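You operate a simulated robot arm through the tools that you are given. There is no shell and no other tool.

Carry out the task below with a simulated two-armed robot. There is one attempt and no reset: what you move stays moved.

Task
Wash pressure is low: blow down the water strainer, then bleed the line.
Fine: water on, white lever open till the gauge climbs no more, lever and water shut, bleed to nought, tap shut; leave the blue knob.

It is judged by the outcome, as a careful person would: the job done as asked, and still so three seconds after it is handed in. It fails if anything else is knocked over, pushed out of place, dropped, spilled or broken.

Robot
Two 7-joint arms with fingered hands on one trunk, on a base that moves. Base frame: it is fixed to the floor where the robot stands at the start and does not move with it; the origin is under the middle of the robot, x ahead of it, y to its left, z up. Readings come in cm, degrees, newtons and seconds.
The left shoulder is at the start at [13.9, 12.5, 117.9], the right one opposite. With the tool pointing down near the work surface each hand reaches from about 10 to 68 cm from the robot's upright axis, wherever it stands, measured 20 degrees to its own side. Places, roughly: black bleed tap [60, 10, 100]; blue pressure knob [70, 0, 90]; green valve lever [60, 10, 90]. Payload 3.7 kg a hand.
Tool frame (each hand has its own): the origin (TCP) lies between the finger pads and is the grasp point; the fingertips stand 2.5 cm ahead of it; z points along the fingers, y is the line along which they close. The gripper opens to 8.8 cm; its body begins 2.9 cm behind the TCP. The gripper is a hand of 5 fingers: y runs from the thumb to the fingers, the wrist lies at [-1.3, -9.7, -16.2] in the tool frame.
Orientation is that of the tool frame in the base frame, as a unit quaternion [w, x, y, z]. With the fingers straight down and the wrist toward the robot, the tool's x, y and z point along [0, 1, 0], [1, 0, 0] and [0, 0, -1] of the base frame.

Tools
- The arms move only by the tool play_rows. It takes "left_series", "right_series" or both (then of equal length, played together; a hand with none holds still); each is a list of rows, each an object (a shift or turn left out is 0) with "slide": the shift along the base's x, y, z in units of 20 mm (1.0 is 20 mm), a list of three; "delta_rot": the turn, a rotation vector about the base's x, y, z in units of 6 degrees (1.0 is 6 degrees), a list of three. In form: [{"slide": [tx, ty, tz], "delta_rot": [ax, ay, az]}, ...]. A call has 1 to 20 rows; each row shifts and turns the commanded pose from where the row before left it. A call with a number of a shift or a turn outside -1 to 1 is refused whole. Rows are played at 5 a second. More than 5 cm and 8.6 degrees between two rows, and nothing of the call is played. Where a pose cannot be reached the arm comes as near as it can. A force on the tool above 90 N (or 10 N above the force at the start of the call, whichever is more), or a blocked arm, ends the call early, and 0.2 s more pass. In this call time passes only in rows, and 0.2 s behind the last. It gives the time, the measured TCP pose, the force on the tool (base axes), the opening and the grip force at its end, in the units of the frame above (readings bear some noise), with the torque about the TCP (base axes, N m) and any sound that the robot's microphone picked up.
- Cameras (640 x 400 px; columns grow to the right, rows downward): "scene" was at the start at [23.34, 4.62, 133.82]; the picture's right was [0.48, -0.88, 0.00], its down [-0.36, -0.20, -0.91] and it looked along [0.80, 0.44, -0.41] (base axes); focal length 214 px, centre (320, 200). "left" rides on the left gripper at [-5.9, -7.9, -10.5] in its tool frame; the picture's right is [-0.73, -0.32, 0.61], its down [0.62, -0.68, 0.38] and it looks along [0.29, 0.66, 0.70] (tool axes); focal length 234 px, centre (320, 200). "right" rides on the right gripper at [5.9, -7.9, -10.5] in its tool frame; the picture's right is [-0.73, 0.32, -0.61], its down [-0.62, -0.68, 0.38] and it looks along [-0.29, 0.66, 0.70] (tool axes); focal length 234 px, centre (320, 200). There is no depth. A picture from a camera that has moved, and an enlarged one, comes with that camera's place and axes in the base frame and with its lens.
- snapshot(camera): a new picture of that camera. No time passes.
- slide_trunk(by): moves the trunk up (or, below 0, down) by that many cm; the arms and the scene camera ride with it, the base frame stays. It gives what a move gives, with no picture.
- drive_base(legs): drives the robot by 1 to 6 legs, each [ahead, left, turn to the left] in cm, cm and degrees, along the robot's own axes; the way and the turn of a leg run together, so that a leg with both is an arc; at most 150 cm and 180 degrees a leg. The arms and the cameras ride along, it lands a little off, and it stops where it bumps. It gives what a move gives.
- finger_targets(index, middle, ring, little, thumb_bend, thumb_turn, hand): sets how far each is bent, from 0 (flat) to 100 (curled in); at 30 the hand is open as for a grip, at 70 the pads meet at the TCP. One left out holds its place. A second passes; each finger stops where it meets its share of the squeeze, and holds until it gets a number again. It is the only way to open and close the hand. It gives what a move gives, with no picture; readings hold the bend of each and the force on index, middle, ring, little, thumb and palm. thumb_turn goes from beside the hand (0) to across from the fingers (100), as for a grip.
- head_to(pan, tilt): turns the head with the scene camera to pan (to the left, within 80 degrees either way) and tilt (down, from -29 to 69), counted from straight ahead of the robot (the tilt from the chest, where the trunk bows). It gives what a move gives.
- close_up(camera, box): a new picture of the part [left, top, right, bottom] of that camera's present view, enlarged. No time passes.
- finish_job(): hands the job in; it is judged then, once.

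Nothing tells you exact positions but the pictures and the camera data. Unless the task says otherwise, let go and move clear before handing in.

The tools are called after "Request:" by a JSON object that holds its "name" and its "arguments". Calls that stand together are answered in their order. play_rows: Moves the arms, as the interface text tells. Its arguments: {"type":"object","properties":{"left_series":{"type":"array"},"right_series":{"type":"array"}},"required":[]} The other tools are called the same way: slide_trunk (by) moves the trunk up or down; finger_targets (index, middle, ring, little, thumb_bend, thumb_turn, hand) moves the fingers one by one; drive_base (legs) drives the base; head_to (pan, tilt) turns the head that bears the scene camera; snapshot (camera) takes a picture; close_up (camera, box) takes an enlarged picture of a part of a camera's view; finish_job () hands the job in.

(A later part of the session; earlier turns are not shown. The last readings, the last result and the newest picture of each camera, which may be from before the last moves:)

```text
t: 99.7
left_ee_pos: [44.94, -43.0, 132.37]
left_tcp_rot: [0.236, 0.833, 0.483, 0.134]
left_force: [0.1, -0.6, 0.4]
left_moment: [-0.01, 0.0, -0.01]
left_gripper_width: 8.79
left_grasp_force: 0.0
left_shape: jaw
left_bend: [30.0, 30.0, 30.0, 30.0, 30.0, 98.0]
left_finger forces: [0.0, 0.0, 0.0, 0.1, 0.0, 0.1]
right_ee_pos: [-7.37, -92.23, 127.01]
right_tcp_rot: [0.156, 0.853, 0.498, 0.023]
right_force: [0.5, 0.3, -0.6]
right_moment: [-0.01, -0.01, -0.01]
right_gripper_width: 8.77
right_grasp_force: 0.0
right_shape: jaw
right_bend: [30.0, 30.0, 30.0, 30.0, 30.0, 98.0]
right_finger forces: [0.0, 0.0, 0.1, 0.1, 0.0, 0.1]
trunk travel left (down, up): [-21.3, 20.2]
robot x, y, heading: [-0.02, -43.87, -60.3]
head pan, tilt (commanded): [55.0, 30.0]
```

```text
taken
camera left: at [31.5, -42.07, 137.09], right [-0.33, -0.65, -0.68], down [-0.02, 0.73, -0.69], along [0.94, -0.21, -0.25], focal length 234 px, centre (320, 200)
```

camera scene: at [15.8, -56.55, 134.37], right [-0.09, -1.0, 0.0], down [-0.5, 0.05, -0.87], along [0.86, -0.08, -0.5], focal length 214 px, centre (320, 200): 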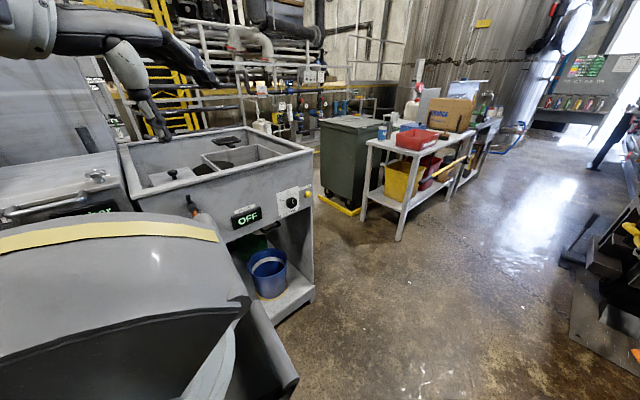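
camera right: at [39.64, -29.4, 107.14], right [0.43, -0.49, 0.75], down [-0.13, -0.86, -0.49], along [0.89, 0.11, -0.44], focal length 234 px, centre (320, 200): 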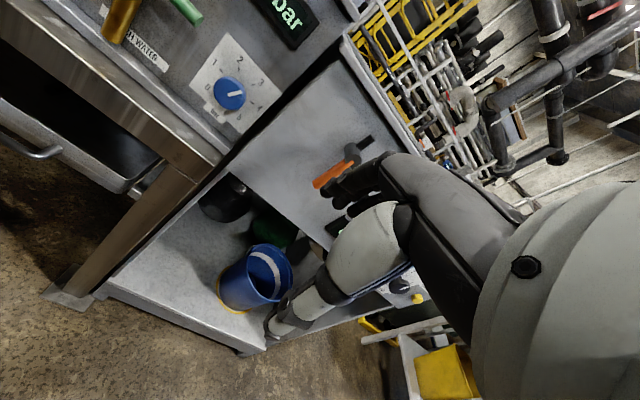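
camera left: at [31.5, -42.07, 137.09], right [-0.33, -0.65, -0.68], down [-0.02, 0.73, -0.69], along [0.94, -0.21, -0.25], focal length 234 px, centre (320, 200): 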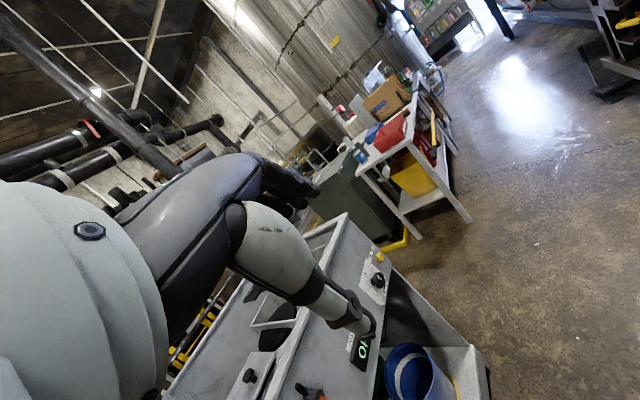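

I now realise the bench runs diagonally (about 45°) across my frame, so I've been seeing it obliquely. I'll turn to face it squarely and look again.

Request:
{"name": "drive_base", "arguments": {"legs": [[0, 0, 105]]}}

Request:
{"name": "head_to", "arguments": {"pan": 0, "tilt": 25}}

Request:
{"name": "snapshot", "arguments": {"camera": "scene"}}

Request:
{"name": "head_to", "arguments": {"pan": 45, "tilt": 25}}

Request:
{"name": "snapshot", "arguments": {"camera": "scene"}}

Request:
{"name": "head_to", "arguments": {"pan": -45, "tilt": 25}}

Request:
{"name": "snapshot", "arguments": {"camera": "scene"}}

```text
t: 104.6
left_ee_pos: [-13.58, -0.88, 132.22]
left_tcp_rot: [0.036, 0.115, 0.956, 0.269]
left_force: [-0.4, 0.7, 0.4]
left_moment: [0.03, 0.04, 0.02]
left_gripper_width: 8.76
left_grasp_force: 0.1
left_shape: jaw
left_bend: [30.0, 30.0, 30.0, 30.0, 30.0, 98.0]
left_finger forces: [0.1, 0.1, 0.0, 0.0, 0.0, 0.0]
right_ee_pos: [48.15, -37.6, 127.0]
right_tcp_rot: [0.076, 0.117, 0.981, 0.138]
right_force: [0.0, -0.3, -0.5]
right_moment: [-0.02, -0.01, 0.0]
right_gripper_width: 8.78
right_grasp_force: 0.1
right_shape: jaw
right_bend: [30.0, 30.0, 30.0, 30.0, 30.0, 98.0]
right_finger forces: [0.0, 0.0, 0.1, 0.1, 0.1, 0.0]
trunk travel left (down, up): [-21.3, 20.2]
robot x, y, heading: [-0.07, -44.14, 45.8]
head pan, tilt (commanded): [55.0, 30.0]
```

```text
t: 105.8
left_ee_pos: [-13.58, -0.79, 132.35]
left_tcp_rot: [0.036, 0.115, 0.956, 0.267]
left_force: [-0.1, -0.2, -0.1]
left_moment: [-0.04, 0.04, -0.03]
left_gripper_width: 8.78
left_grasp_force: 0.1
left_shape: jaw
left_bend: [30.0, 30.0, 30.0, 30.0, 30.0, 98.0]
left_finger forces: [0.0, 0.0, 0.0, 0.1, 0.0, 0.1]
right_ee_pos: [48.34, -37.62, 127.04]
right_tcp_rot: [0.076, 0.117, 0.981, 0.138]
right_force: [-0.1, -0.8, 0.0]
right_moment: [0.0, 0.01, 0.02]
right_gripper_width: 8.79
right_grasp_force: 0.1
right_shape: jaw
right_bend: [30.0, 30.0, 30.0, 30.0, 30.0, 98.0]
right_finger forces: [0.0, 0.0, 0.0, 0.0, 0.1, 0.0]
trunk travel left (down, up): [-21.3, 20.2]
robot x, y, heading: [-0.3, -43.98, 45.7]
head pan, tilt (commanded): [0.0, 25.0]
```

```text
taken
camera scene: at [15.97, -27.42, 135.17], right [0.72, -0.7, 0.0], down [-0.29, -0.3, -0.91], along [0.63, 0.65, -0.42], focal length 214 px, centre (320, 200)
```

scene: 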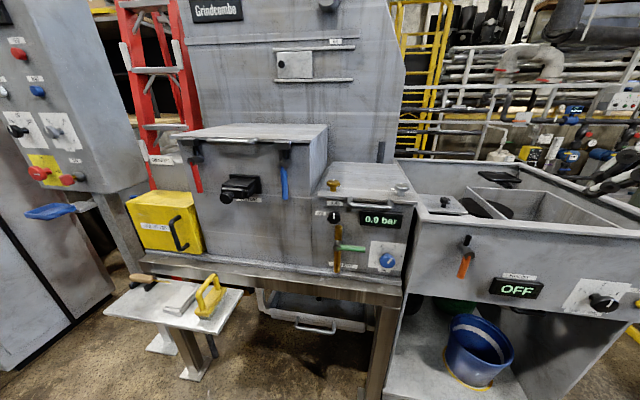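

```text
t: 106.9
left_ee_pos: [-13.62, -0.78, 132.33]
left_tcp_rot: [0.036, 0.115, 0.956, 0.268]
left_force: [-0.4, 0.1, -0.8]
left_moment: [0.02, 0.04, 0.05]
left_gripper_width: 8.73
left_grasp_force: 0.0
left_shape: jaw
left_bend: [30.0, 30.0, 30.0, 30.0, 30.0, 98.0]
left_finger forces: [0.0, 0.0, 0.0, 0.0, 0.1, 0.0]
right_ee_pos: [48.29, -37.72, 127.07]
right_tcp_rot: [0.076, 0.117, 0.98, 0.138]
right_force: [-0.7, -0.2, -0.1]
right_moment: [0.05, 0.04, 0.01]
right_gripper_width: 8.78
right_grasp_force: 0.1
right_shape: jaw
right_bend: [30.0, 30.0, 30.0, 30.0, 30.0, 98.0]
right_finger forces: [0.0, 0.0, 0.1, 0.0, 0.0, 0.0]
trunk travel left (down, up): [-21.3, 20.2]
robot x, y, heading: [0.19, -43.9, 45.7]
head pan, tilt (commanded): [45.0, 25.0]
```

```text
taken
camera scene: at [9.43, -24.82, 135.17], right [1.0, 0.01, 0.0], down [0.01, -0.42, -0.91], along [-0.01, 0.91, -0.42], focal length 214 px, centre (320, 200)
```

scene: 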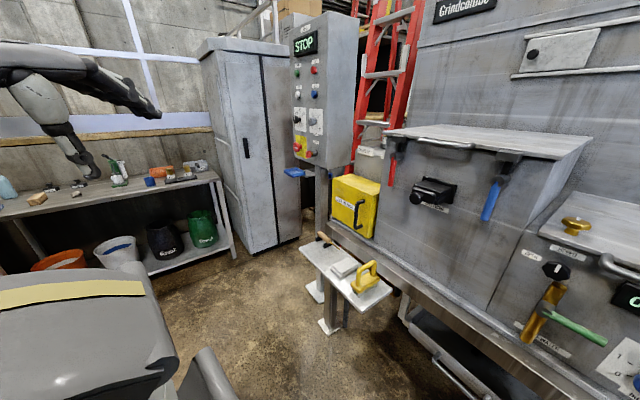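

```text
t: 108.6
left_ee_pos: [-13.56, -0.87, 132.24]
left_tcp_rot: [0.035, 0.115, 0.956, 0.268]
left_force: [-0.3, -0.2, -0.5]
left_moment: [0.03, -0.01, 0.01]
left_gripper_width: 8.78
left_grasp_force: 0.0
left_shape: jaw
left_bend: [30.0, 30.0, 30.0, 30.0, 30.0, 98.0]
left_finger forces: [0.0, 0.0, 0.0, 0.0, 0.0, 0.0]
right_ee_pos: [48.36, -37.66, 127.04]
right_tcp_rot: [0.076, 0.118, 0.98, 0.138]
right_force: [0.4, -1.0, 0.2]
right_moment: [-0.02, -0.01, 0.02]
right_gripper_width: 8.8
right_grasp_force: 0.0
right_shape: jaw
right_bend: [30.0, 30.0, 30.0, 30.0, 30.0, 98.0]
right_finger forces: [0.1, 0.0, 0.1, 0.1, 0.0, 0.1]
trunk travel left (down, up): [-21.3, 20.2]
robot x, y, heading: [0.08, -43.73, 45.9]
head pan, tilt (commanded): [-45.0, 25.0]
```

```text
taken
camera scene: at [18.75, -33.9, 135.17], right [0.01, -1.0, 0.0], down [-0.42, -0.01, -0.91], along [0.91, 0.01, -0.42], focal length 214 px, centre (320, 200)
```

scene: 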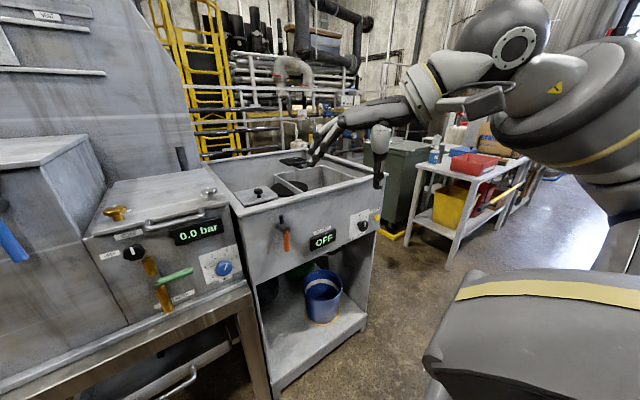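

Much better view. There's something light-coloured at the left end of the tray under the bench; I'll zoom in there.

Request:
{"name": "head_to", "arguments": {"pan": 0, "tilt": 35}}

Request:
{"name": "snapshot", "arguments": {"camera": "scene"}}

Request:
{"name": "close_up", "arguments": {"camera": "scene", "box": [220, 180, 420, 340]}}

Request:
{"name": "close_up", "arguments": {"camera": "scene", "box": [260, 80, 440, 240]}}

```text
t: 109.7
left_ee_pos: [-13.56, -0.86, 132.38]
left_tcp_rot: [0.036, 0.115, 0.956, 0.268]
left_force: [0.1, 0.1, 0.7]
left_moment: [0.02, 0.0, 0.03]
left_gripper_width: 8.78
left_grasp_force: 0.0
left_shape: jaw
left_bend: [30.0, 30.0, 30.0, 30.0, 30.0, 98.0]
left_finger forces: [0.1, 0.0, 0.1, 0.0, 0.1, 0.1]
right_ee_pos: [48.32, -37.77, 127.06]
right_tcp_rot: [0.076, 0.117, 0.98, 0.139]
right_force: [-0.5, -0.4, -0.1]
right_moment: [0.01, -0.02, 0.01]
right_gripper_width: 8.8
right_grasp_force: 0.0
right_shape: jaw
right_bend: [30.0, 30.0, 30.0, 30.0, 30.0, 98.0]
right_finger forces: [0.0, 0.0, 0.0, 0.1, 0.1, 0.0]
trunk travel left (down, up): [-21.3, 20.2]
robot x, y, heading: [-0.25, -43.72, 45.7]
head pan, tilt (commanded): [0.0, 35.0]
```

```text
taken
camera scene: at [15.69, -27.73, 133.59], right [0.72, -0.7, 0.0], down [-0.4, -0.41, -0.82], along [0.57, 0.59, -0.57], focal length 214 px, centre (320, 200)
```

scene: 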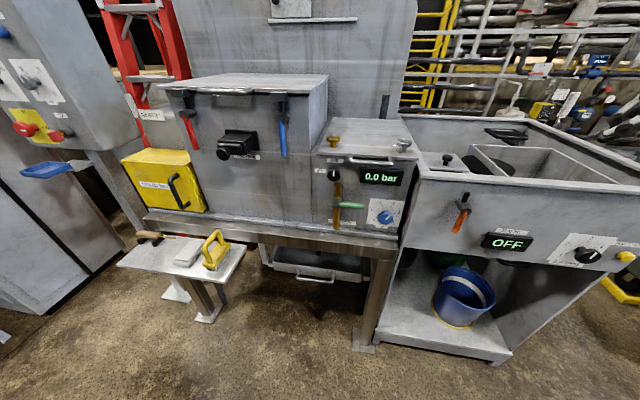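

```text
2.50 times, centred on (320, 260) of scene
camera zoom: at [15.69, -27.73, 133.59], right [0.72, -0.7, 0.0], down [-0.4, -0.41, -0.82], along [0.57, 0.59, -0.57], focal length 536 px, centre (320, 50)
```

zoom: 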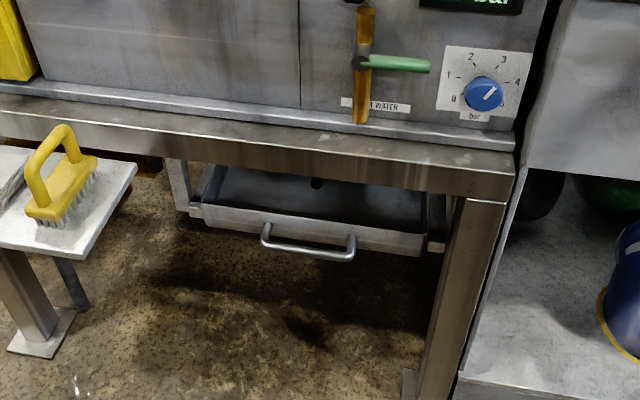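

```text
2.50 times, centred on (350, 160) of scene
camera zoom: at [15.69, -27.73, 133.59], right [0.72, -0.7, 0.0], down [-0.4, -0.41, -0.82], along [0.57, 0.59, -0.57], focal length 536 px, centre (245, 300)
```

zoom: 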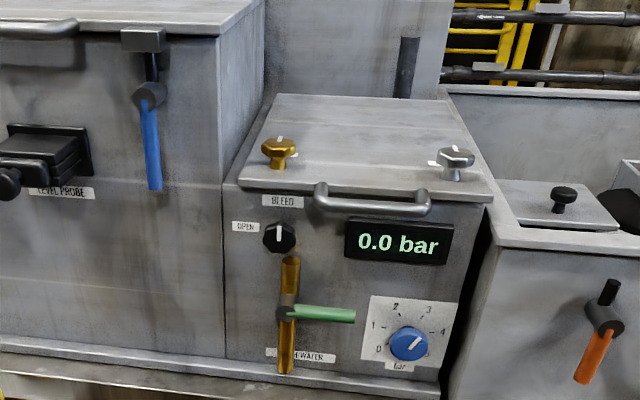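

The tray under the bench sits below a drain stub, so the strainer may be under the bench. I'll lower the trunk and look under there with the right-hand camera.

Request:
{"name": "slide_trunk", "arguments": {"by": -19}}

Request:
{"name": "snapshot", "arguments": {"camera": "scene"}}

Request:
{"name": "snapshot", "arguments": {"camera": "right"}}

```text
t: 111.8
left_ee_pos: [-13.69, -0.93, 113.35]
left_tcp_rot: [0.035, 0.114, 0.956, 0.268]
left_force: [0.4, -0.7, -0.8]
left_moment: [-0.01, -0.02, -0.01]
left_gripper_width: 8.79
left_grasp_force: 0.0
left_shape: jaw
left_bend: [30.0, 30.0, 30.0, 30.0, 30.0, 98.0]
left_finger forces: [0.0, 0.0, 0.0, 0.1, 0.1, 0.1]
right_ee_pos: [48.21, -37.66, 108.1]
right_tcp_rot: [0.077, 0.117, 0.981, 0.138]
right_force: [-0.3, -1.0, 0.0]
right_moment: [0.01, -0.02, -0.04]
right_gripper_width: 8.8
right_grasp_force: 0.1
right_shape: jaw
right_bend: [30.0, 30.0, 30.0, 30.0, 30.0, 98.0]
right_finger forces: [0.1, 0.0, 0.0, 0.0, 0.0, 0.0]
trunk travel left (down, up): [-2.3, 39.2]
robot x, y, heading: [-0.02, -44.15, 45.4]
head pan, tilt (commanded): [0.0, 35.0]
```

```text
taken
camera scene: at [28.52, -14.55, 111.67], right [0.72, -0.7, 0.0], down [-0.4, -0.41, -0.82], along [0.57, 0.59, -0.57], focal length 214 px, centre (320, 200)
```

scene: 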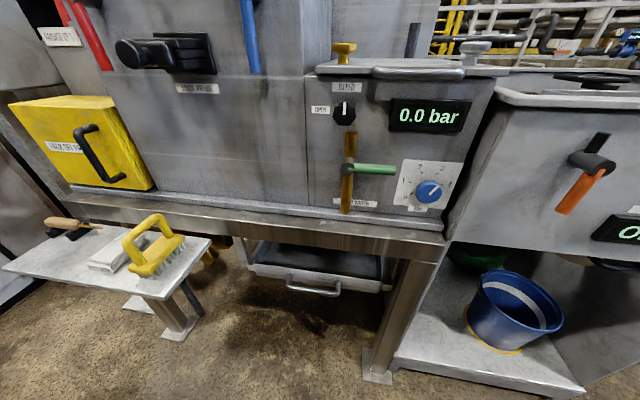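

```text
taken
camera right: at [38.88, -46.24, 115.14], right [0.65, -0.03, 0.76], down [0.53, -0.7, -0.49], along [0.54, 0.72, -0.44], focal length 234 px, centre (320, 200)
```

right: 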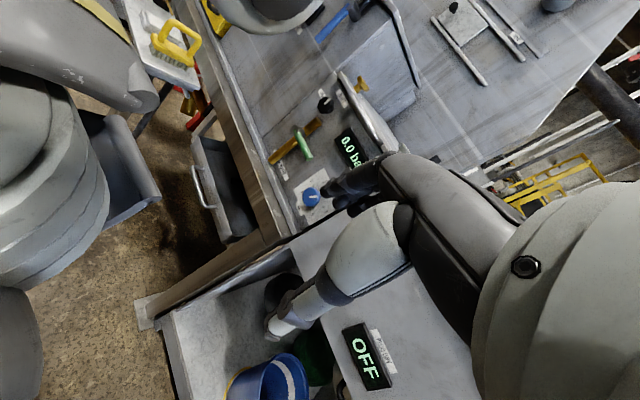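

Request:
{"name": "play_rows", "arguments": {"right_series": [{"slide": [-0.6, 0.6, -1], "delta_rot": [0.35, -0.35, 0]}, {"slide": [-0.6, 0.6, -1], "delta_rot": [0.35, -0.35, 0]}, {"slide": [-0.6, 0.6, -1], "delta_rot": [0.35, -0.35, 0]}, {"slide": [-0.6, 0.6, -1], "delta_rot": [0.35, -0.35, 0]}, {"slide": [-0.6, 0.6, -1], "delta_rot": [0.35, -0.35, 0]}, {"slide": [-0.6, 0.6, -1], "delta_rot": [0.35, -0.35, 0]}, {"slide": [-0.6, 0.6, -1], "delta_rot": [0.35, -0.35, 0]}, {"slide": [-0.6, 0.6, -1], "delta_rot": [0.35, -0.35, 0]}]}}

Request:
{"name": "snapshot", "arguments": {"camera": "right"}}

```text
t: 113.6
left_ee_pos: [-13.61, -0.82, 113.29]
left_tcp_rot: [0.035, 0.114, 0.956, 0.269]
left_force: [-0.1, -0.1, -0.3]
left_moment: [-0.01, 0.0, 0.01]
left_gripper_width: 8.77
left_grasp_force: 0.0
left_shape: jaw
left_bend: [30.0, 30.0, 30.0, 30.0, 30.0, 98.0]
left_finger forces: [0.1, 0.0, 0.0, 0.1, 0.0, 0.0]
right_ee_pos: [43.58, -37.11, 112.55]
right_tcp_rot: [0.2, 0.106, 0.928, 0.295]
right_force: [0.4, 0.1, -0.5]
right_moment: [0.01, -0.02, 0.01]
right_gripper_width: 8.79
right_grasp_force: 0.0
right_shape: jaw
right_bend: [30.0, 30.0, 30.0, 30.0, 30.0, 98.0]
right_finger forces: [0.0, 0.0, 0.1, 0.0, 0.1, 0.0]
right hand out of reach, approached as far as the arm can: row 1, 2, 3, 4, 5, 6, 7, 8
trunk travel left (down, up): [-2.3, 39.2]
robot x, y, heading: [0.3, -43.85, 45.6]
head pan, tilt (commanded): [0.0, 35.0]
```

```text
taken
camera right: at [33.07, -47.03, 113.95], right [0.41, -0.28, 0.87], down [0.67, -0.55, -0.49], along [0.61, 0.79, -0.04], focal length 234 px, centre (320, 200)
```

right: 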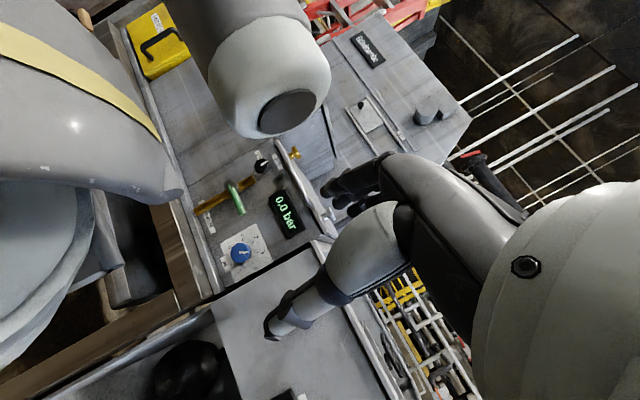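

The arm can't get that low. I'll raise the trunk again and drive right along the aisle to look at the sink's far end and behind it.

Request:
{"name": "slide_trunk", "arguments": {"by": 20}}

Request:
{"name": "drive_base", "arguments": {"legs": [[0, -60, 0]]}}

Request:
{"name": "head_to", "arguments": {"pan": 0, "tilt": 25}}

Request:
{"name": "snapshot", "arguments": {"camera": "scene"}}

Request:
{"name": "head_to", "arguments": {"pan": 40, "tilt": 25}}

Request:
{"name": "snapshot", "arguments": {"camera": "scene"}}

```text
t: 115.8
left_ee_pos: [-13.45, -0.79, 133.33]
left_tcp_rot: [0.035, 0.116, 0.956, 0.268]
left_force: [-0.2, 0.7, -0.1]
left_moment: [0.01, -0.03, 0.0]
left_gripper_width: 8.77
left_grasp_force: 0.0
left_shape: jaw
left_bend: [30.0, 30.0, 30.0, 30.0, 30.0, 98.0]
left_finger forces: [0.0, 0.1, 0.0, 0.0, 0.1, 0.0]
right_ee_pos: [27.51, -54.18, 136.54]
right_tcp_rot: [0.356, 0.083, 0.789, 0.494]
right_force: [-0.4, 0.1, 0.5]
right_moment: [-0.03, -0.01, 0.01]
right_gripper_width: 8.8
right_grasp_force: 0.1
right_shape: jaw
right_bend: [30.0, 30.0, 30.0, 30.0, 30.0, 98.0]
right_finger forces: [0.1, 0.1, 0.0, 0.0, 0.1, 0.0]
trunk travel left (down, up): [-22.3, 19.2]
robot x, y, heading: [-0.32, -43.8, 45.9]
head pan, tilt (commanded): [0.0, 35.0]
```

```text
t: 121.4
left_ee_pos: [28.32, -41.62, 133.45]
left_tcp_rot: [0.036, 0.115, 0.956, 0.268]
left_force: [-0.4, 0.2, -0.5]
left_moment: [0.01, -0.03, -0.01]
left_gripper_width: 8.8
left_grasp_force: 0.1
left_shape: jaw
left_bend: [30.0, 30.0, 30.0, 30.0, 30.0, 98.0]
left_finger forces: [0.0, 0.0, 0.0, 0.1, 0.0, 0.1]
right_ee_pos: [69.34, -94.94, 136.56]
right_tcp_rot: [0.355, 0.084, 0.789, 0.495]
right_force: [0.5, -0.2, 0.0]
right_moment: [0.01, -0.02, 0.03]
right_gripper_width: 8.77
right_grasp_force: 0.2
right_shape: jaw
right_bend: [30.0, 30.0, 30.0, 30.0, 30.0, 98.0]
right_finger forces: [0.1, 0.0, 0.0, 0.0, 0.1, 0.0]
trunk travel left (down, up): [-22.3, 19.2]
robot x, y, heading: [41.69, -84.84, 45.8]
head pan, tilt (commanded): [0.0, 35.0]
```

```text
t: 122.1
left_ee_pos: [28.29, -41.68, 133.27]
left_tcp_rot: [0.036, 0.116, 0.956, 0.269]
left_force: [-0.1, -1.2, 0.0]
left_moment: [0.0, 0.0, 0.0]
left_gripper_width: 8.77
left_grasp_force: 0.0
left_shape: jaw
left_bend: [30.0, 30.0, 30.0, 30.0, 30.0, 98.0]
left_finger forces: [0.0, 0.0, 0.0, 0.0, 0.0, 0.0]
right_ee_pos: [69.36, -94.96, 136.5]
right_tcp_rot: [0.357, 0.084, 0.789, 0.494]
right_force: [0.7, 0.3, 0.7]
right_moment: [-0.02, -0.04, -0.01]
right_gripper_width: 8.8
right_grasp_force: 0.0
right_shape: jaw
right_bend: [30.0, 30.0, 30.0, 30.0, 30.0, 98.0]
right_finger forces: [0.0, 0.0, 0.0, 0.0, 0.0, 0.1]
trunk travel left (down, up): [-22.3, 19.2]
robot x, y, heading: [41.59, -84.75, 45.7]
head pan, tilt (commanded): [0.0, 25.0]
```

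```text
taken
camera scene: at [57.17, -68.99, 136.22], right [0.72, -0.7, 0.0], down [-0.3, -0.3, -0.91], along [0.63, 0.65, -0.42], focal length 214 px, centre (320, 200)
```

scene: 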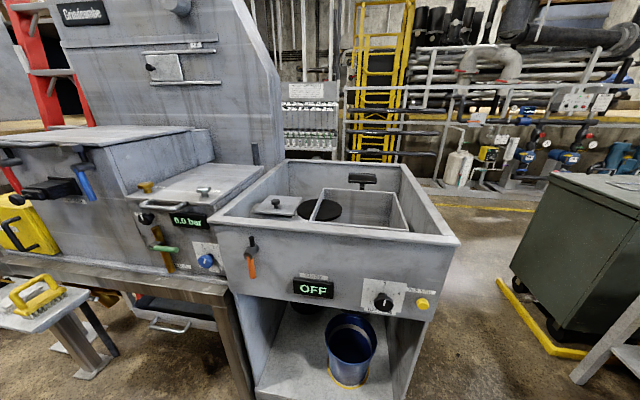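

```text
t: 123.2
left_ee_pos: [28.48, -41.74, 133.37]
left_tcp_rot: [0.037, 0.117, 0.955, 0.268]
left_force: [-0.6, 0.1, 0.4]
left_moment: [-0.01, 0.02, 0.01]
left_gripper_width: 8.78
left_grasp_force: 0.0
left_shape: jaw
left_bend: [30.0, 30.0, 30.0, 30.0, 30.0, 98.0]
left_finger forces: [0.0, 0.1, 0.1, 0.0, 0.1, 0.1]
right_ee_pos: [69.39, -94.9, 136.59]
right_tcp_rot: [0.356, 0.083, 0.789, 0.494]
right_force: [0.0, -0.5, -0.5]
right_moment: [0.01, 0.02, -0.01]
right_gripper_width: 8.77
right_grasp_force: 0.1
right_shape: jaw
right_bend: [30.0, 30.0, 30.0, 30.0, 30.0, 98.0]
right_finger forces: [0.0, 0.0, 0.0, 0.0, 0.0, 0.0]
trunk travel left (down, up): [-22.3, 19.2]
robot x, y, heading: [41.73, -85.28, 45.9]
head pan, tilt (commanded): [40.0, 25.0]
```

```text
taken
camera scene: at [51.43, -66.4, 136.23], right [1.0, -0.07, 0.0], down [-0.03, -0.42, -0.91], along [0.07, 0.9, -0.42], focal length 214 px, centre (320, 200)
```

scene: 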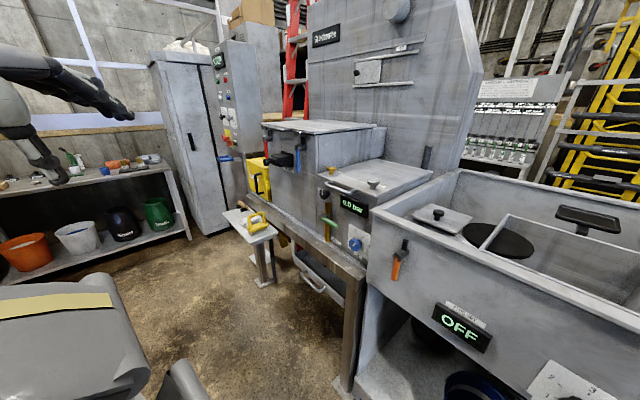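

Now I see a white panel with a row of devices on the wall behind the machine. Zooming in there.

Request:
{"name": "close_up", "arguments": {"camera": "scene", "box": [440, 50, 640, 190]}}

Request:
{"name": "head_to", "arguments": {"pan": 10, "tilt": 20}}

Request:
{"name": "snapshot", "arguments": {"camera": "scene"}}

Request:
{"name": "close_up", "arguments": {"camera": "scene", "box": [240, 60, 640, 260]}}

```text
2.86 times, centred on (540, 120) of scene
camera zoom: at [51.43, -66.4, 136.23], right [1.0, -0.07, 0.0], down [-0.03, -0.42, -0.91], along [0.07, 0.9, -0.42], focal length 613 px, centre (-309, 429)
```

zoom: 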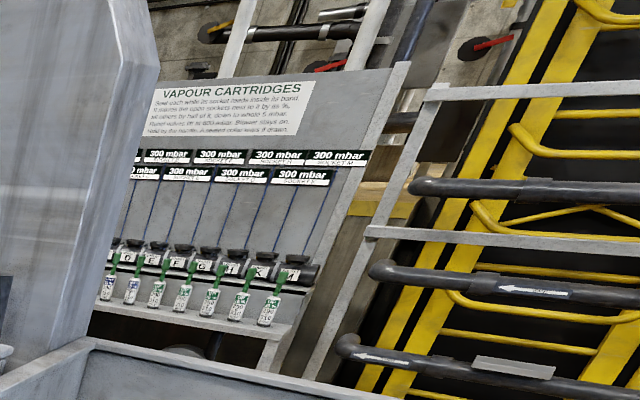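

```text
t: 124.1
left_ee_pos: [28.41, -41.68, 133.42]
left_tcp_rot: [0.036, 0.115, 0.956, 0.268]
left_force: [0.3, 0.8, 0.5]
left_moment: [0.01, 0.03, 0.05]
left_gripper_width: 8.76
left_grasp_force: 0.1
left_shape: jaw
left_bend: [30.0, 30.0, 30.0, 30.0, 30.0, 98.0]
left_finger forces: [0.0, 0.0, 0.0, 0.0, 0.1, 0.1]
right_ee_pos: [69.39, -94.93, 136.55]
right_tcp_rot: [0.356, 0.082, 0.789, 0.494]
right_force: [-0.5, 0.2, 0.0]
right_moment: [-0.01, 0.02, -0.01]
right_gripper_width: 8.8
right_grasp_force: 0.1
right_shape: jaw
right_bend: [30.0, 30.0, 30.0, 30.0, 30.0, 98.0]
right_finger forces: [0.0, 0.0, 0.1, 0.0, 0.0, 0.0]
trunk travel left (down, up): [-22.3, 19.2]
robot x, y, heading: [41.86, -84.51, 45.7]
head pan, tilt (commanded): [10.0, 20.0]
```

```text
taken
camera scene: at [55.98, -67.88, 137.04], right [0.83, -0.56, 0.0], down [-0.19, -0.28, -0.94], along [0.53, 0.78, -0.34], focal length 214 px, centre (320, 200)
```

scene: 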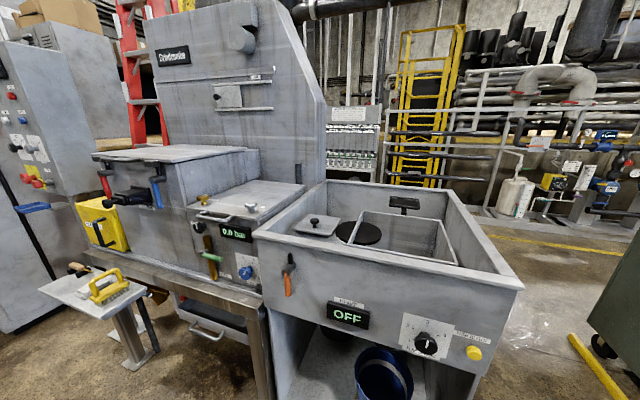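

```text
1.60 times, centred on (440, 160) of scene
camera zoom: at [55.98, -67.88, 137.04], right [0.83, -0.56, 0.0], down [-0.19, -0.28, -0.94], along [0.53, 0.78, -0.34], focal length 343 px, centre (128, 264)
```

zoom: 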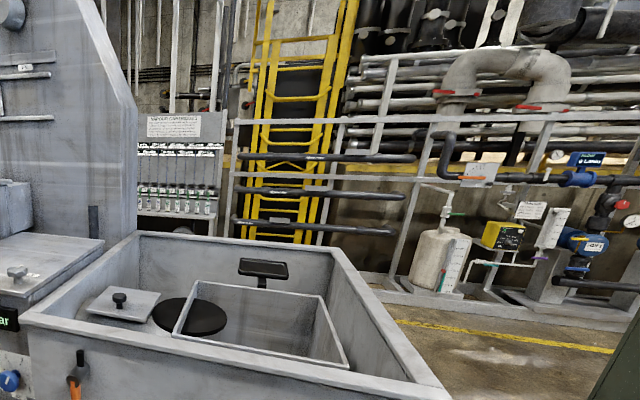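

There's a corridor between the sink and the green bin leading behind the machine. I'll move right to its mouth and look in.

Request:
{"name": "drive_base", "arguments": {"legs": [[0, -85, 0]]}}

Request:
{"name": "head_to", "arguments": {"pan": 20, "tilt": 20}}

Request:
{"name": "snapshot", "arguments": {"camera": "scene"}}

Request:
{"name": "head_to", "arguments": {"pan": 55, "tilt": 20}}

Request:
{"name": "snapshot", "arguments": {"camera": "scene"}}

```text
t: 131.8
left_ee_pos: [88.03, -99.74, 133.39]
left_tcp_rot: [0.034, 0.111, 0.956, 0.268]
left_force: [-0.2, 0.5, -0.2]
left_moment: [0.03, 0.0, 0.0]
left_gripper_width: 8.76
left_grasp_force: 0.0
left_shape: jaw
left_bend: [30.0, 30.0, 30.0, 30.0, 30.0, 98.0]
left_finger forces: [0.1, 0.1, 0.1, 0.0, 0.0, 0.0]
right_ee_pos: [129.49, -152.83, 136.54]
right_tcp_rot: [0.353, 0.08, 0.789, 0.496]
right_force: [0.1, -0.5, 0.0]
right_moment: [0.0, -0.02, 0.01]
right_gripper_width: 8.76
right_grasp_force: 0.1
right_shape: jaw
right_bend: [30.0, 30.0, 30.0, 30.0, 30.0, 98.0]
right_finger forces: [0.1, 0.0, 0.0, 0.1, 0.1, 0.0]
trunk travel left (down, up): [-22.3, 19.2]
robot x, y, heading: [101.49, -142.64, 46.3]
head pan, tilt (commanded): [10.0, 20.0]
```

```text
t: 132.5
left_ee_pos: [87.95, -99.84, 133.48]
left_tcp_rot: [0.035, 0.112, 0.956, 0.269]
left_force: [0.3, 0.2, 0.5]
left_moment: [0.0, 0.0, 0.0]
left_gripper_width: 8.77
left_grasp_force: 0.0
left_shape: jaw
left_bend: [30.0, 30.0, 30.0, 30.0, 30.0, 98.0]
left_finger forces: [0.0, 0.0, 0.1, 0.0, 0.0, 0.0]
right_ee_pos: [129.45, -152.66, 136.52]
right_tcp_rot: [0.353, 0.08, 0.789, 0.496]
right_force: [0.7, 0.5, -1.1]
right_moment: [-0.01, -0.01, -0.03]
right_gripper_width: 8.81
right_grasp_force: 0.0
right_shape: jaw
right_bend: [30.0, 30.0, 30.0, 30.0, 30.0, 98.0]
right_finger forces: [0.0, 0.1, 0.1, 0.0, 0.0, 0.0]
trunk travel left (down, up): [-22.3, 19.2]
robot x, y, heading: [101.96, -143.08, 46.0]
head pan, tilt (commanded): [20.0, 20.0]
```

```text
taken
camera scene: at [114.42, -124.95, 137.04], right [0.92, -0.4, 0.0], down [-0.14, -0.31, -0.94], along [0.38, 0.86, -0.34], focal length 214 px, centre (320, 200)
```

scene: 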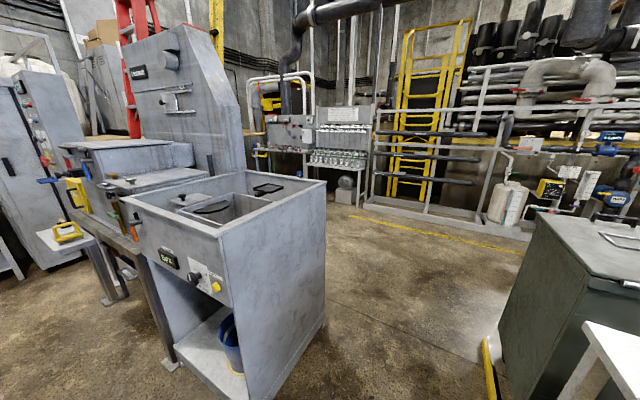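

```text
t: 133.5
left_ee_pos: [87.91, -99.73, 133.37]
left_tcp_rot: [0.034, 0.111, 0.956, 0.268]
left_force: [-0.6, 0.4, -0.1]
left_moment: [0.01, -0.02, -0.01]
left_gripper_width: 8.79
left_grasp_force: 0.1
left_shape: jaw
left_bend: [30.0, 30.0, 30.0, 30.0, 30.0, 98.0]
left_finger forces: [0.0, 0.1, 0.1, 0.0, 0.0, 0.0]
right_ee_pos: [129.38, -152.67, 136.52]
right_tcp_rot: [0.354, 0.08, 0.789, 0.496]
right_force: [0.1, -0.1, 0.0]
right_moment: [0.0, 0.01, 0.02]
right_gripper_width: 8.81
right_grasp_force: 0.2
right_shape: jaw
right_bend: [30.0, 30.0, 30.0, 30.0, 30.0, 98.0]
right_finger forces: [0.0, 0.0, 0.1, 0.1, 0.0, 0.0]
trunk travel left (down, up): [-22.3, 19.2]
robot x, y, heading: [101.58, -142.73, 46.2]
head pan, tilt (commanded): [55.0, 20.0]
```

```text
taken
camera scene: at [108.86, -124.33, 137.04], right [0.98, 0.19, 0.0], down [0.07, -0.34, -0.94], along [-0.18, 0.92, -0.34], focal length 214 px, centre (320, 200)
```

scene: 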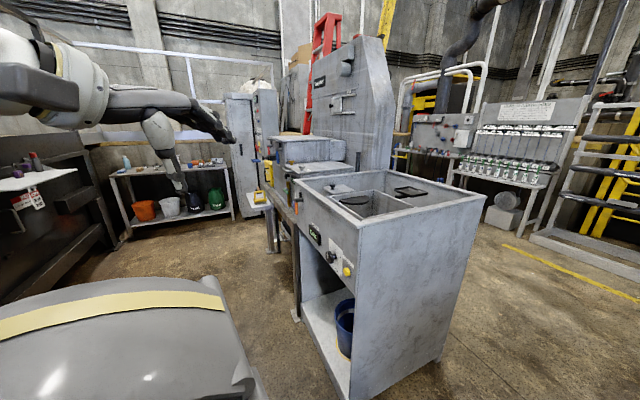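

The sink's end is blank. I'll drive forward through the corridor to look at the rear of the machine.

Request:
{"name": "drive_base", "arguments": {"legs": [[0, -10, 0], [110, 0, 0]]}}

Request:
{"name": "head_to", "arguments": {"pan": 70, "tilt": 20}}

Request:
{"name": "snapshot", "arguments": {"camera": "scene"}}

Request:
{"name": "head_to", "arguments": {"pan": 30, "tilt": 15}}

Request:
{"name": "snapshot", "arguments": {"camera": "scene"}}

```text
t: 140.3
left_ee_pos: [171.62, -26.29, 133.35]
left_tcp_rot: [0.034, 0.11, 0.956, 0.269]
left_force: [0.1, 0.4, -0.2]
left_moment: [0.01, 0.0, -0.02]
left_gripper_width: 8.77
left_grasp_force: 0.0
left_shape: jaw
left_bend: [30.0, 30.0, 30.0, 30.0, 30.0, 98.0]
left_finger forces: [0.0, 0.0, 0.0, 0.0, 0.0, 0.0]
right_ee_pos: [213.16, -79.01, 136.45]
right_tcp_rot: [0.353, 0.078, 0.789, 0.496]
right_force: [0.0, 0.8, 0.5]
right_moment: [0.0, 0.02, -0.03]
right_gripper_width: 8.8
right_grasp_force: 0.0
right_shape: jaw
right_bend: [30.0, 30.0, 30.0, 30.0, 30.0, 98.0]
right_finger forces: [0.0, 0.0, 0.1, 0.0, 0.0, 0.0]
trunk travel left (down, up): [-22.3, 19.2]
robot x, y, heading: [185.34, -69.04, 46.7]
head pan, tilt (commanded): [55.0, 20.0]
```

```text
t: 141.1
left_ee_pos: [171.47, -26.22, 133.27]
left_tcp_rot: [0.033, 0.109, 0.956, 0.269]
left_force: [-0.9, 0.5, -0.1]
left_moment: [-0.01, 0.0, -0.01]
left_gripper_width: 8.78
left_grasp_force: 0.1
left_shape: jaw
left_bend: [30.0, 30.0, 30.0, 30.0, 30.0, 98.0]
left_finger forces: [0.0, 0.1, 0.0, 0.1, 0.0, 0.1]
right_ee_pos: [213.25, -79.01, 136.5]
right_tcp_rot: [0.353, 0.078, 0.789, 0.496]
right_force: [-1.0, -0.4, 0.0]
right_moment: [-0.03, 0.03, -0.01]
right_gripper_width: 8.78
right_grasp_force: 0.1
right_shape: jaw
right_bend: [30.0, 30.0, 30.0, 30.0, 30.0, 98.0]
right_finger forces: [0.1, 0.0, 0.0, 0.0, 0.0, 0.1]
trunk travel left (down, up): [-22.3, 19.2]
robot x, y, heading: [185.54, -69.0, 46.2]
head pan, tilt (commanded): [70.0, 20.0]
```

```text
taken
camera scene: at [190.23, -51.54, 137.04], right [0.9, 0.44, 0.0], down [0.15, -0.31, -0.94], along [-0.42, 0.84, -0.34], focal length 214 px, centre (320, 200)
```

scene: 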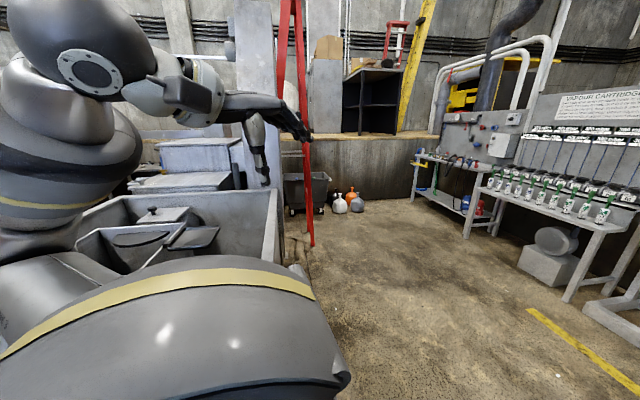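

```text
t: 142.2
left_ee_pos: [171.54, -26.3, 133.26]
left_tcp_rot: [0.034, 0.11, 0.956, 0.269]
left_force: [0.1, 0.2, 0.4]
left_moment: [-0.02, 0.0, 0.01]
left_gripper_width: 8.77
left_grasp_force: 0.0
left_shape: jaw
left_bend: [30.0, 30.0, 30.0, 30.0, 30.0, 98.0]
left_finger forces: [0.0, 0.0, 0.0, 0.1, 0.1, 0.0]
right_ee_pos: [213.33, -79.07, 136.55]
right_tcp_rot: [0.353, 0.078, 0.789, 0.496]
right_force: [-0.4, -0.5, 0.4]
right_moment: [-0.02, 0.02, -0.01]
right_gripper_width: 8.79
right_grasp_force: 0.0
right_shape: jaw
right_bend: [30.0, 30.0, 30.0, 30.0, 30.0, 98.0]
right_finger forces: [0.1, 0.0, 0.1, 0.0, 0.0, 0.0]
trunk travel left (down, up): [-22.3, 19.2]
robot x, y, heading: [185.61, -69.27, 46.8]
head pan, tilt (commanded): [30.0, 15.0]
```

```text
taken
camera scene: at [196.55, -50.8, 137.85], right [0.97, -0.23, 0.0], down [-0.06, -0.25, -0.97], along [0.23, 0.94, -0.26], focal length 214 px, centre (320, 200)
```

scene: 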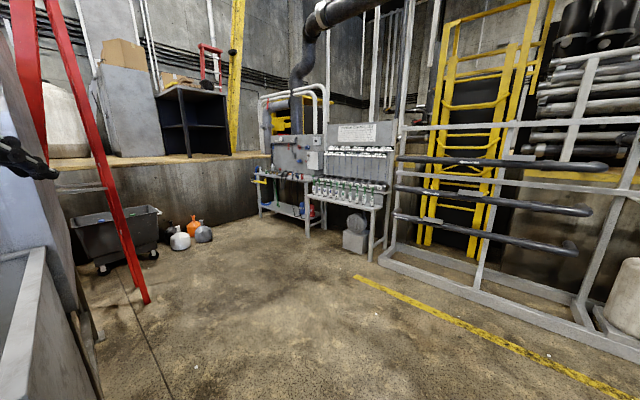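

Request:
{"name": "drive_base", "arguments": {"legs": [[55, -10, 0], [0, 0, 60]]}}

Request:
{"name": "head_to", "arguments": {"pan": 50, "tilt": 20}}

Request:
{"name": "snapshot", "arguments": {"camera": "scene"}}

Request:
{"name": "head_to", "arguments": {"pan": 0, "tilt": 20}}

Request:
{"name": "snapshot", "arguments": {"camera": "scene"}}

```text
t: 148.0
left_ee_pos: [185.85, -27.27, 133.29]
left_tcp_rot: [-0.108, -0.392, 0.879, 0.249]
left_force: [-1.2, 0.9, 0.5]
left_moment: [0.0, -0.02, 0.01]
left_gripper_width: 8.76
left_grasp_force: 0.0
left_shape: jaw
left_bend: [30.0, 30.0, 30.0, 30.0, 30.0, 98.0]
left_finger forces: [0.0, 0.1, 0.0, 0.0, 0.1, 0.0]
right_ee_pos: [252.21, -16.29, 136.54]
right_tcp_rot: [0.052, -0.333, 0.72, 0.607]
right_force: [-1.3, 0.3, 0.4]
right_moment: [-0.01, 0.01, -0.02]
right_gripper_width: 8.78
right_grasp_force: 0.1
right_shape: jaw
right_bend: [30.0, 30.0, 30.0, 30.0, 30.0, 98.0]
right_finger forces: [0.0, 0.1, 0.0, 0.1, 0.1, 0.0]
trunk travel left (down, up): [-22.3, 19.2]
robot x, y, heading: [230.54, -35.62, 107.7]
head pan, tilt (commanded): [30.0, 15.0]
```

```text
t: 148.9
left_ee_pos: [185.91, -27.12, 133.39]
left_tcp_rot: [-0.107, -0.391, 0.88, 0.249]
left_force: [0.2, 0.2, 0.1]
left_moment: [0.0, 0.01, -0.02]
left_gripper_width: 8.75
left_grasp_force: 0.0
left_shape: jaw
left_bend: [30.0, 30.0, 30.0, 30.0, 30.0, 98.0]
left_finger forces: [0.0, 0.0, 0.1, 0.0, 0.0, 0.0]
right_ee_pos: [252.31, -16.24, 136.5]
right_tcp_rot: [0.052, -0.333, 0.719, 0.607]
right_force: [0.2, -0.1, -0.7]
right_moment: [-0.01, 0.0, 0.01]
right_gripper_width: 8.79
right_grasp_force: 0.1
right_shape: jaw
right_bend: [30.0, 30.0, 30.0, 30.0, 30.0, 98.0]
right_finger forces: [0.0, 0.0, 0.0, 0.0, 0.0, 0.0]
trunk travel left (down, up): [-22.3, 19.2]
robot x, y, heading: [230.55, -35.77, 107.5]
head pan, tilt (commanded): [50.0, 20.0]
```

```text
taken
camera scene: at [217.98, -19.98, 137.04], right [0.38, 0.92, 0.0], down [0.32, -0.13, -0.94], along [-0.87, 0.36, -0.34], focal length 214 px, centre (320, 200)
```

scene: 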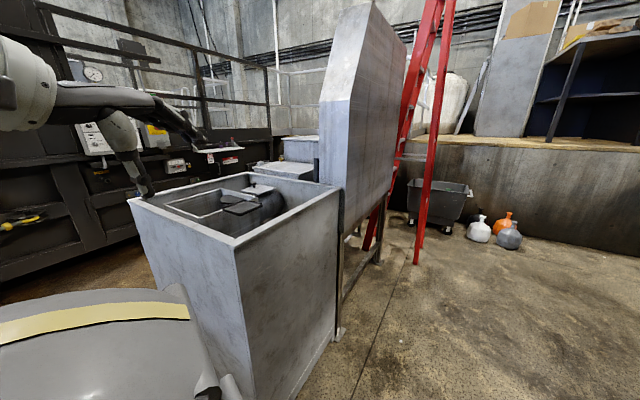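

```text
t: 150.0
left_ee_pos: [185.87, -27.33, 133.3]
left_tcp_rot: [-0.107, -0.391, 0.88, 0.248]
left_force: [0.2, -0.9, -0.5]
left_moment: [-0.01, -0.01, -0.03]
left_gripper_width: 8.78
left_grasp_force: 0.0
left_shape: jaw
left_bend: [30.0, 30.0, 30.0, 30.0, 30.0, 98.0]
left_finger forces: [0.0, 0.0, 0.0, 0.1, 0.0, 0.0]
right_ee_pos: [252.27, -16.24, 136.48]
right_tcp_rot: [0.053, -0.333, 0.719, 0.607]
right_force: [-0.1, -0.2, -0.2]
right_moment: [0.02, 0.0, -0.01]
right_gripper_width: 8.79
right_grasp_force: 0.1
right_shape: jaw
right_bend: [30.0, 30.0, 30.0, 30.0, 30.0, 98.0]
right_finger forces: [0.0, 0.0, 0.1, 0.0, 0.1, 0.0]
trunk travel left (down, up): [-22.3, 19.2]
robot x, y, heading: [230.1, -35.77, 107.6]
head pan, tilt (commanded): [0.0, 20.0]
```

```text
taken
camera scene: at [223.77, -14.67, 137.04], right [0.95, 0.3, 0.0], down [0.1, -0.33, -0.94], along [-0.28, 0.9, -0.34], focal length 214 px, centre (320, 200)
```

scene: 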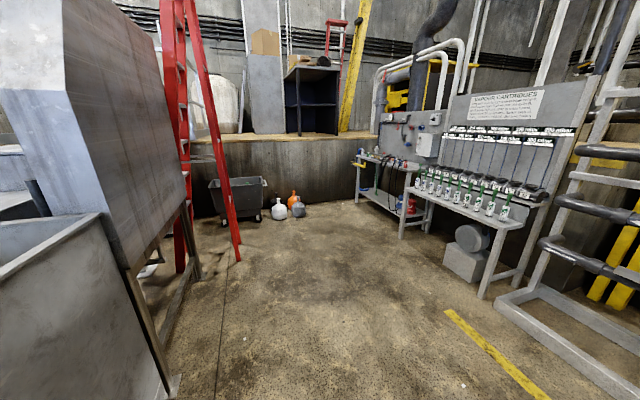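

I can see the rear of the machine now, and something white low under its back. Zooming in.

Request:
{"name": "close_up", "arguments": {"camera": "scene", "box": [90, 180, 270, 350]}}

Request:
{"name": "head_to", "arguments": {"pan": 30, "tilt": 25}}

Request:
{"name": "snapshot", "arguments": {"camera": "scene"}}

Request:
{"name": "close_up", "arguments": {"camera": "scene", "box": [240, 60, 460, 330]}}

```text
2.35 times, centred on (180, 265) of scene
camera zoom: at [223.77, -14.67, 137.04], right [0.95, 0.3, 0.0], down [0.1, -0.33, -0.94], along [-0.28, 0.9, -0.34], focal length 505 px, centre (649, 47)
```

zoom: 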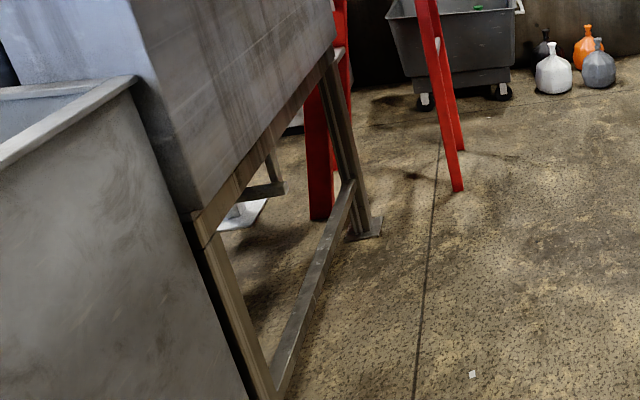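

```text
t: 151.0
left_ee_pos: [185.97, -27.22, 133.29]
left_tcp_rot: [-0.107, -0.392, 0.879, 0.248]
left_force: [0.0, 0.2, 0.0]
left_moment: [0.03, -0.01, -0.02]
left_gripper_width: 8.76
left_grasp_force: 0.1
left_shape: jaw
left_bend: [30.0, 30.0, 30.0, 30.0, 30.0, 98.0]
left_finger forces: [0.1, 0.1, 0.0, 0.0, 0.0, 0.1]
right_ee_pos: [252.06, -16.38, 136.59]
right_tcp_rot: [0.051, -0.333, 0.72, 0.607]
right_force: [0.3, -0.1, 1.1]
right_moment: [0.04, -0.01, 0.0]
right_gripper_width: 8.8
right_grasp_force: 0.1
right_shape: jaw
right_bend: [30.0, 30.0, 30.0, 30.0, 30.0, 98.0]
right_finger forces: [0.0, 0.1, 0.0, 0.1, 0.1, 0.0]
trunk travel left (down, up): [-22.3, 19.2]
robot x, y, heading: [230.39, -35.88, 107.3]
head pan, tilt (commanded): [30.0, 25.0]
```

```text
taken
camera scene: at [219.79, -17.32, 136.23], right [0.68, 0.74, 0.0], down [0.31, -0.29, -0.91], along [-0.67, 0.61, -0.42], focal length 214 px, centre (320, 200)
```

scene: 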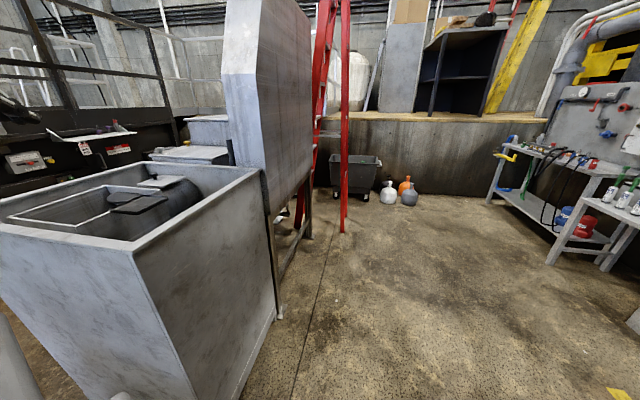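

```text
1.48 times, centred on (350, 195) of scene
camera zoom: at [219.79, -17.32, 136.23], right [0.68, 0.74, 0.0], down [0.31, -0.29, -0.91], along [-0.67, 0.61, -0.42], focal length 318 px, centre (276, 207)
```

zoom: 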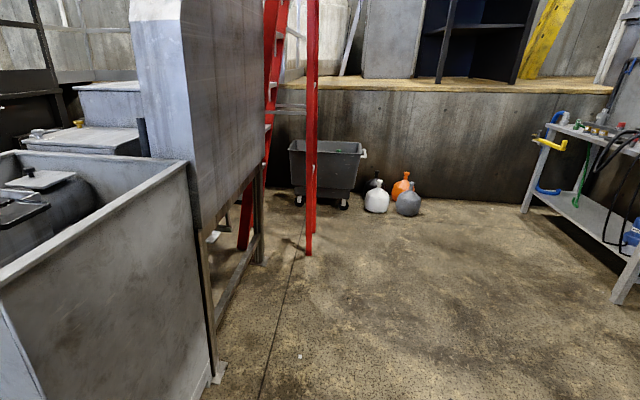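

The back looks plain from this angle; I'll drive on a bit and face it squarely, also looking under the bench from behind.

Request:
{"name": "drive_base", "arguments": {"legs": [[85, 0, 0], [0, 0, 80]]}}

Request:
{"name": "head_to", "arguments": {"pan": 30, "tilt": 25}}

Request:
{"name": "snapshot", "arguments": {"camera": "scene"}}

Request:
{"name": "head_to", "arguments": {"pan": -10, "tilt": 25}}

Request:
{"name": "snapshot", "arguments": {"camera": "scene"}}

```text
t: 159.0
left_ee_pos: [189.75, 3.14, 133.38]
left_tcp_rot: [0.244, 0.874, -0.405, -0.116]
left_force: [0.6, -0.2, 0.0]
left_moment: [0.02, 0.01, -0.01]
left_gripper_width: 8.75
left_grasp_force: 0.1
left_shape: jaw
left_bend: [30.0, 30.0, 30.0, 30.0, 30.0, 98.0]
left_finger forces: [0.1, 0.0, 0.1, 0.0, 0.0, 0.1]
right_ee_pos: [187.8, 70.4, 136.62]
right_tcp_rot: [0.36, 0.724, -0.323, -0.492]
right_force: [0.1, -0.3, 0.0]
right_moment: [0.01, 0.08, -0.03]
right_gripper_width: 8.79
right_grasp_force: 0.1
right_shape: jaw
right_bend: [30.0, 30.0, 30.0, 30.0, 30.0, 98.0]
right_finger forces: [0.1, 0.1, 0.1, 0.1, 0.0, 0.0]
trunk travel left (down, up): [-22.3, 19.2]
robot x, y, heading: [203.84, 46.03, -170.2]
head pan, tilt (commanded): [30.0, 25.0]
```

```text
t: 159.6
left_ee_pos: [189.68, 3.32, 133.32]
left_tcp_rot: [0.245, 0.873, -0.404, -0.117]
left_force: [-0.3, 0.4, -0.8]
left_moment: [0.0, -0.01, -0.01]
left_gripper_width: 8.79
left_grasp_force: 0.0
left_shape: jaw
left_bend: [30.0, 30.0, 30.0, 30.0, 30.0, 98.0]
left_finger forces: [0.1, 0.1, 0.0, 0.0, 0.0, 0.0]
right_ee_pos: [187.75, 70.47, 136.38]
right_tcp_rot: [0.36, 0.725, -0.323, -0.491]
right_force: [0.6, -1.6, 0.4]
right_moment: [0.01, 0.01, 0.03]
right_gripper_width: 8.8
right_grasp_force: 0.2
right_shape: jaw
right_bend: [30.0, 30.0, 30.0, 30.0, 30.0, 98.0]
right_finger forces: [0.0, 0.1, 0.0, 0.1, 0.0, 0.0]
trunk travel left (down, up): [-22.3, 19.2]
robot x, y, heading: [204.39, 45.49, -170.5]
head pan, tilt (commanded): [30.0, 25.0]
```

```text
taken
camera scene: at [184.73, 38.06, 136.23], right [-0.64, 0.77, 0.0], down [0.32, 0.27, -0.91], along [-0.7, -0.58, -0.42], focal length 214 px, centre (320, 200)
```

scene: 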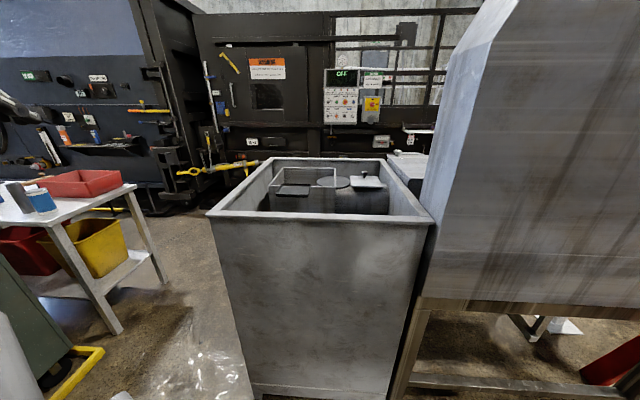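

```text
t: 160.7
left_ee_pos: [189.64, 3.26, 133.36]
left_tcp_rot: [0.244, 0.874, -0.404, -0.116]
left_force: [0.3, -0.1, -0.2]
left_moment: [0.04, 0.0, 0.03]
left_gripper_width: 8.77
left_grasp_force: 0.0
left_shape: jaw
left_bend: [30.0, 30.0, 30.0, 30.0, 30.0, 98.0]
left_finger forces: [0.0, 0.0, 0.1, 0.0, 0.0, 0.1]
right_ee_pos: [187.7, 70.4, 136.52]
right_tcp_rot: [0.36, 0.724, -0.323, -0.492]
right_force: [0.5, -0.3, 0.1]
right_moment: [0.0, -0.01, 0.01]
right_gripper_width: 8.8
right_grasp_force: 0.1
right_shape: jaw
right_bend: [30.0, 30.0, 30.0, 30.0, 30.0, 98.0]
right_finger forces: [0.0, 0.0, 0.0, 0.0, 0.0, 0.0]
trunk travel left (down, up): [-22.3, 19.2]
robot x, y, heading: [203.85, 46.12, -170.0]
head pan, tilt (commanded): [-10.0, 25.0]
```

```text
taken
camera scene: at [182.6, 43.98, 136.23], right [0.0, 1.0, 0.0], down [0.42, 0.0, -0.91], along [-0.91, 0.0, -0.42], focal length 214 px, centre (320, 200)
```

scene: 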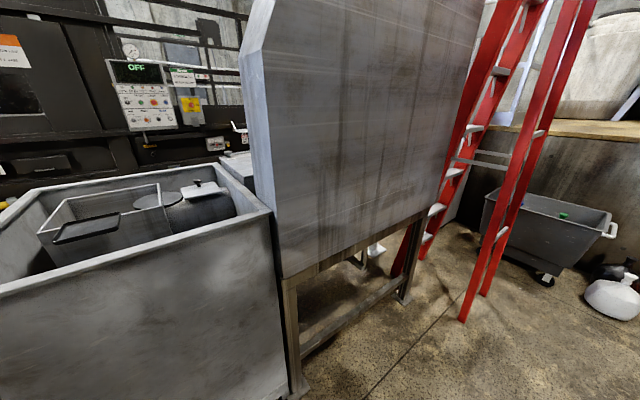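

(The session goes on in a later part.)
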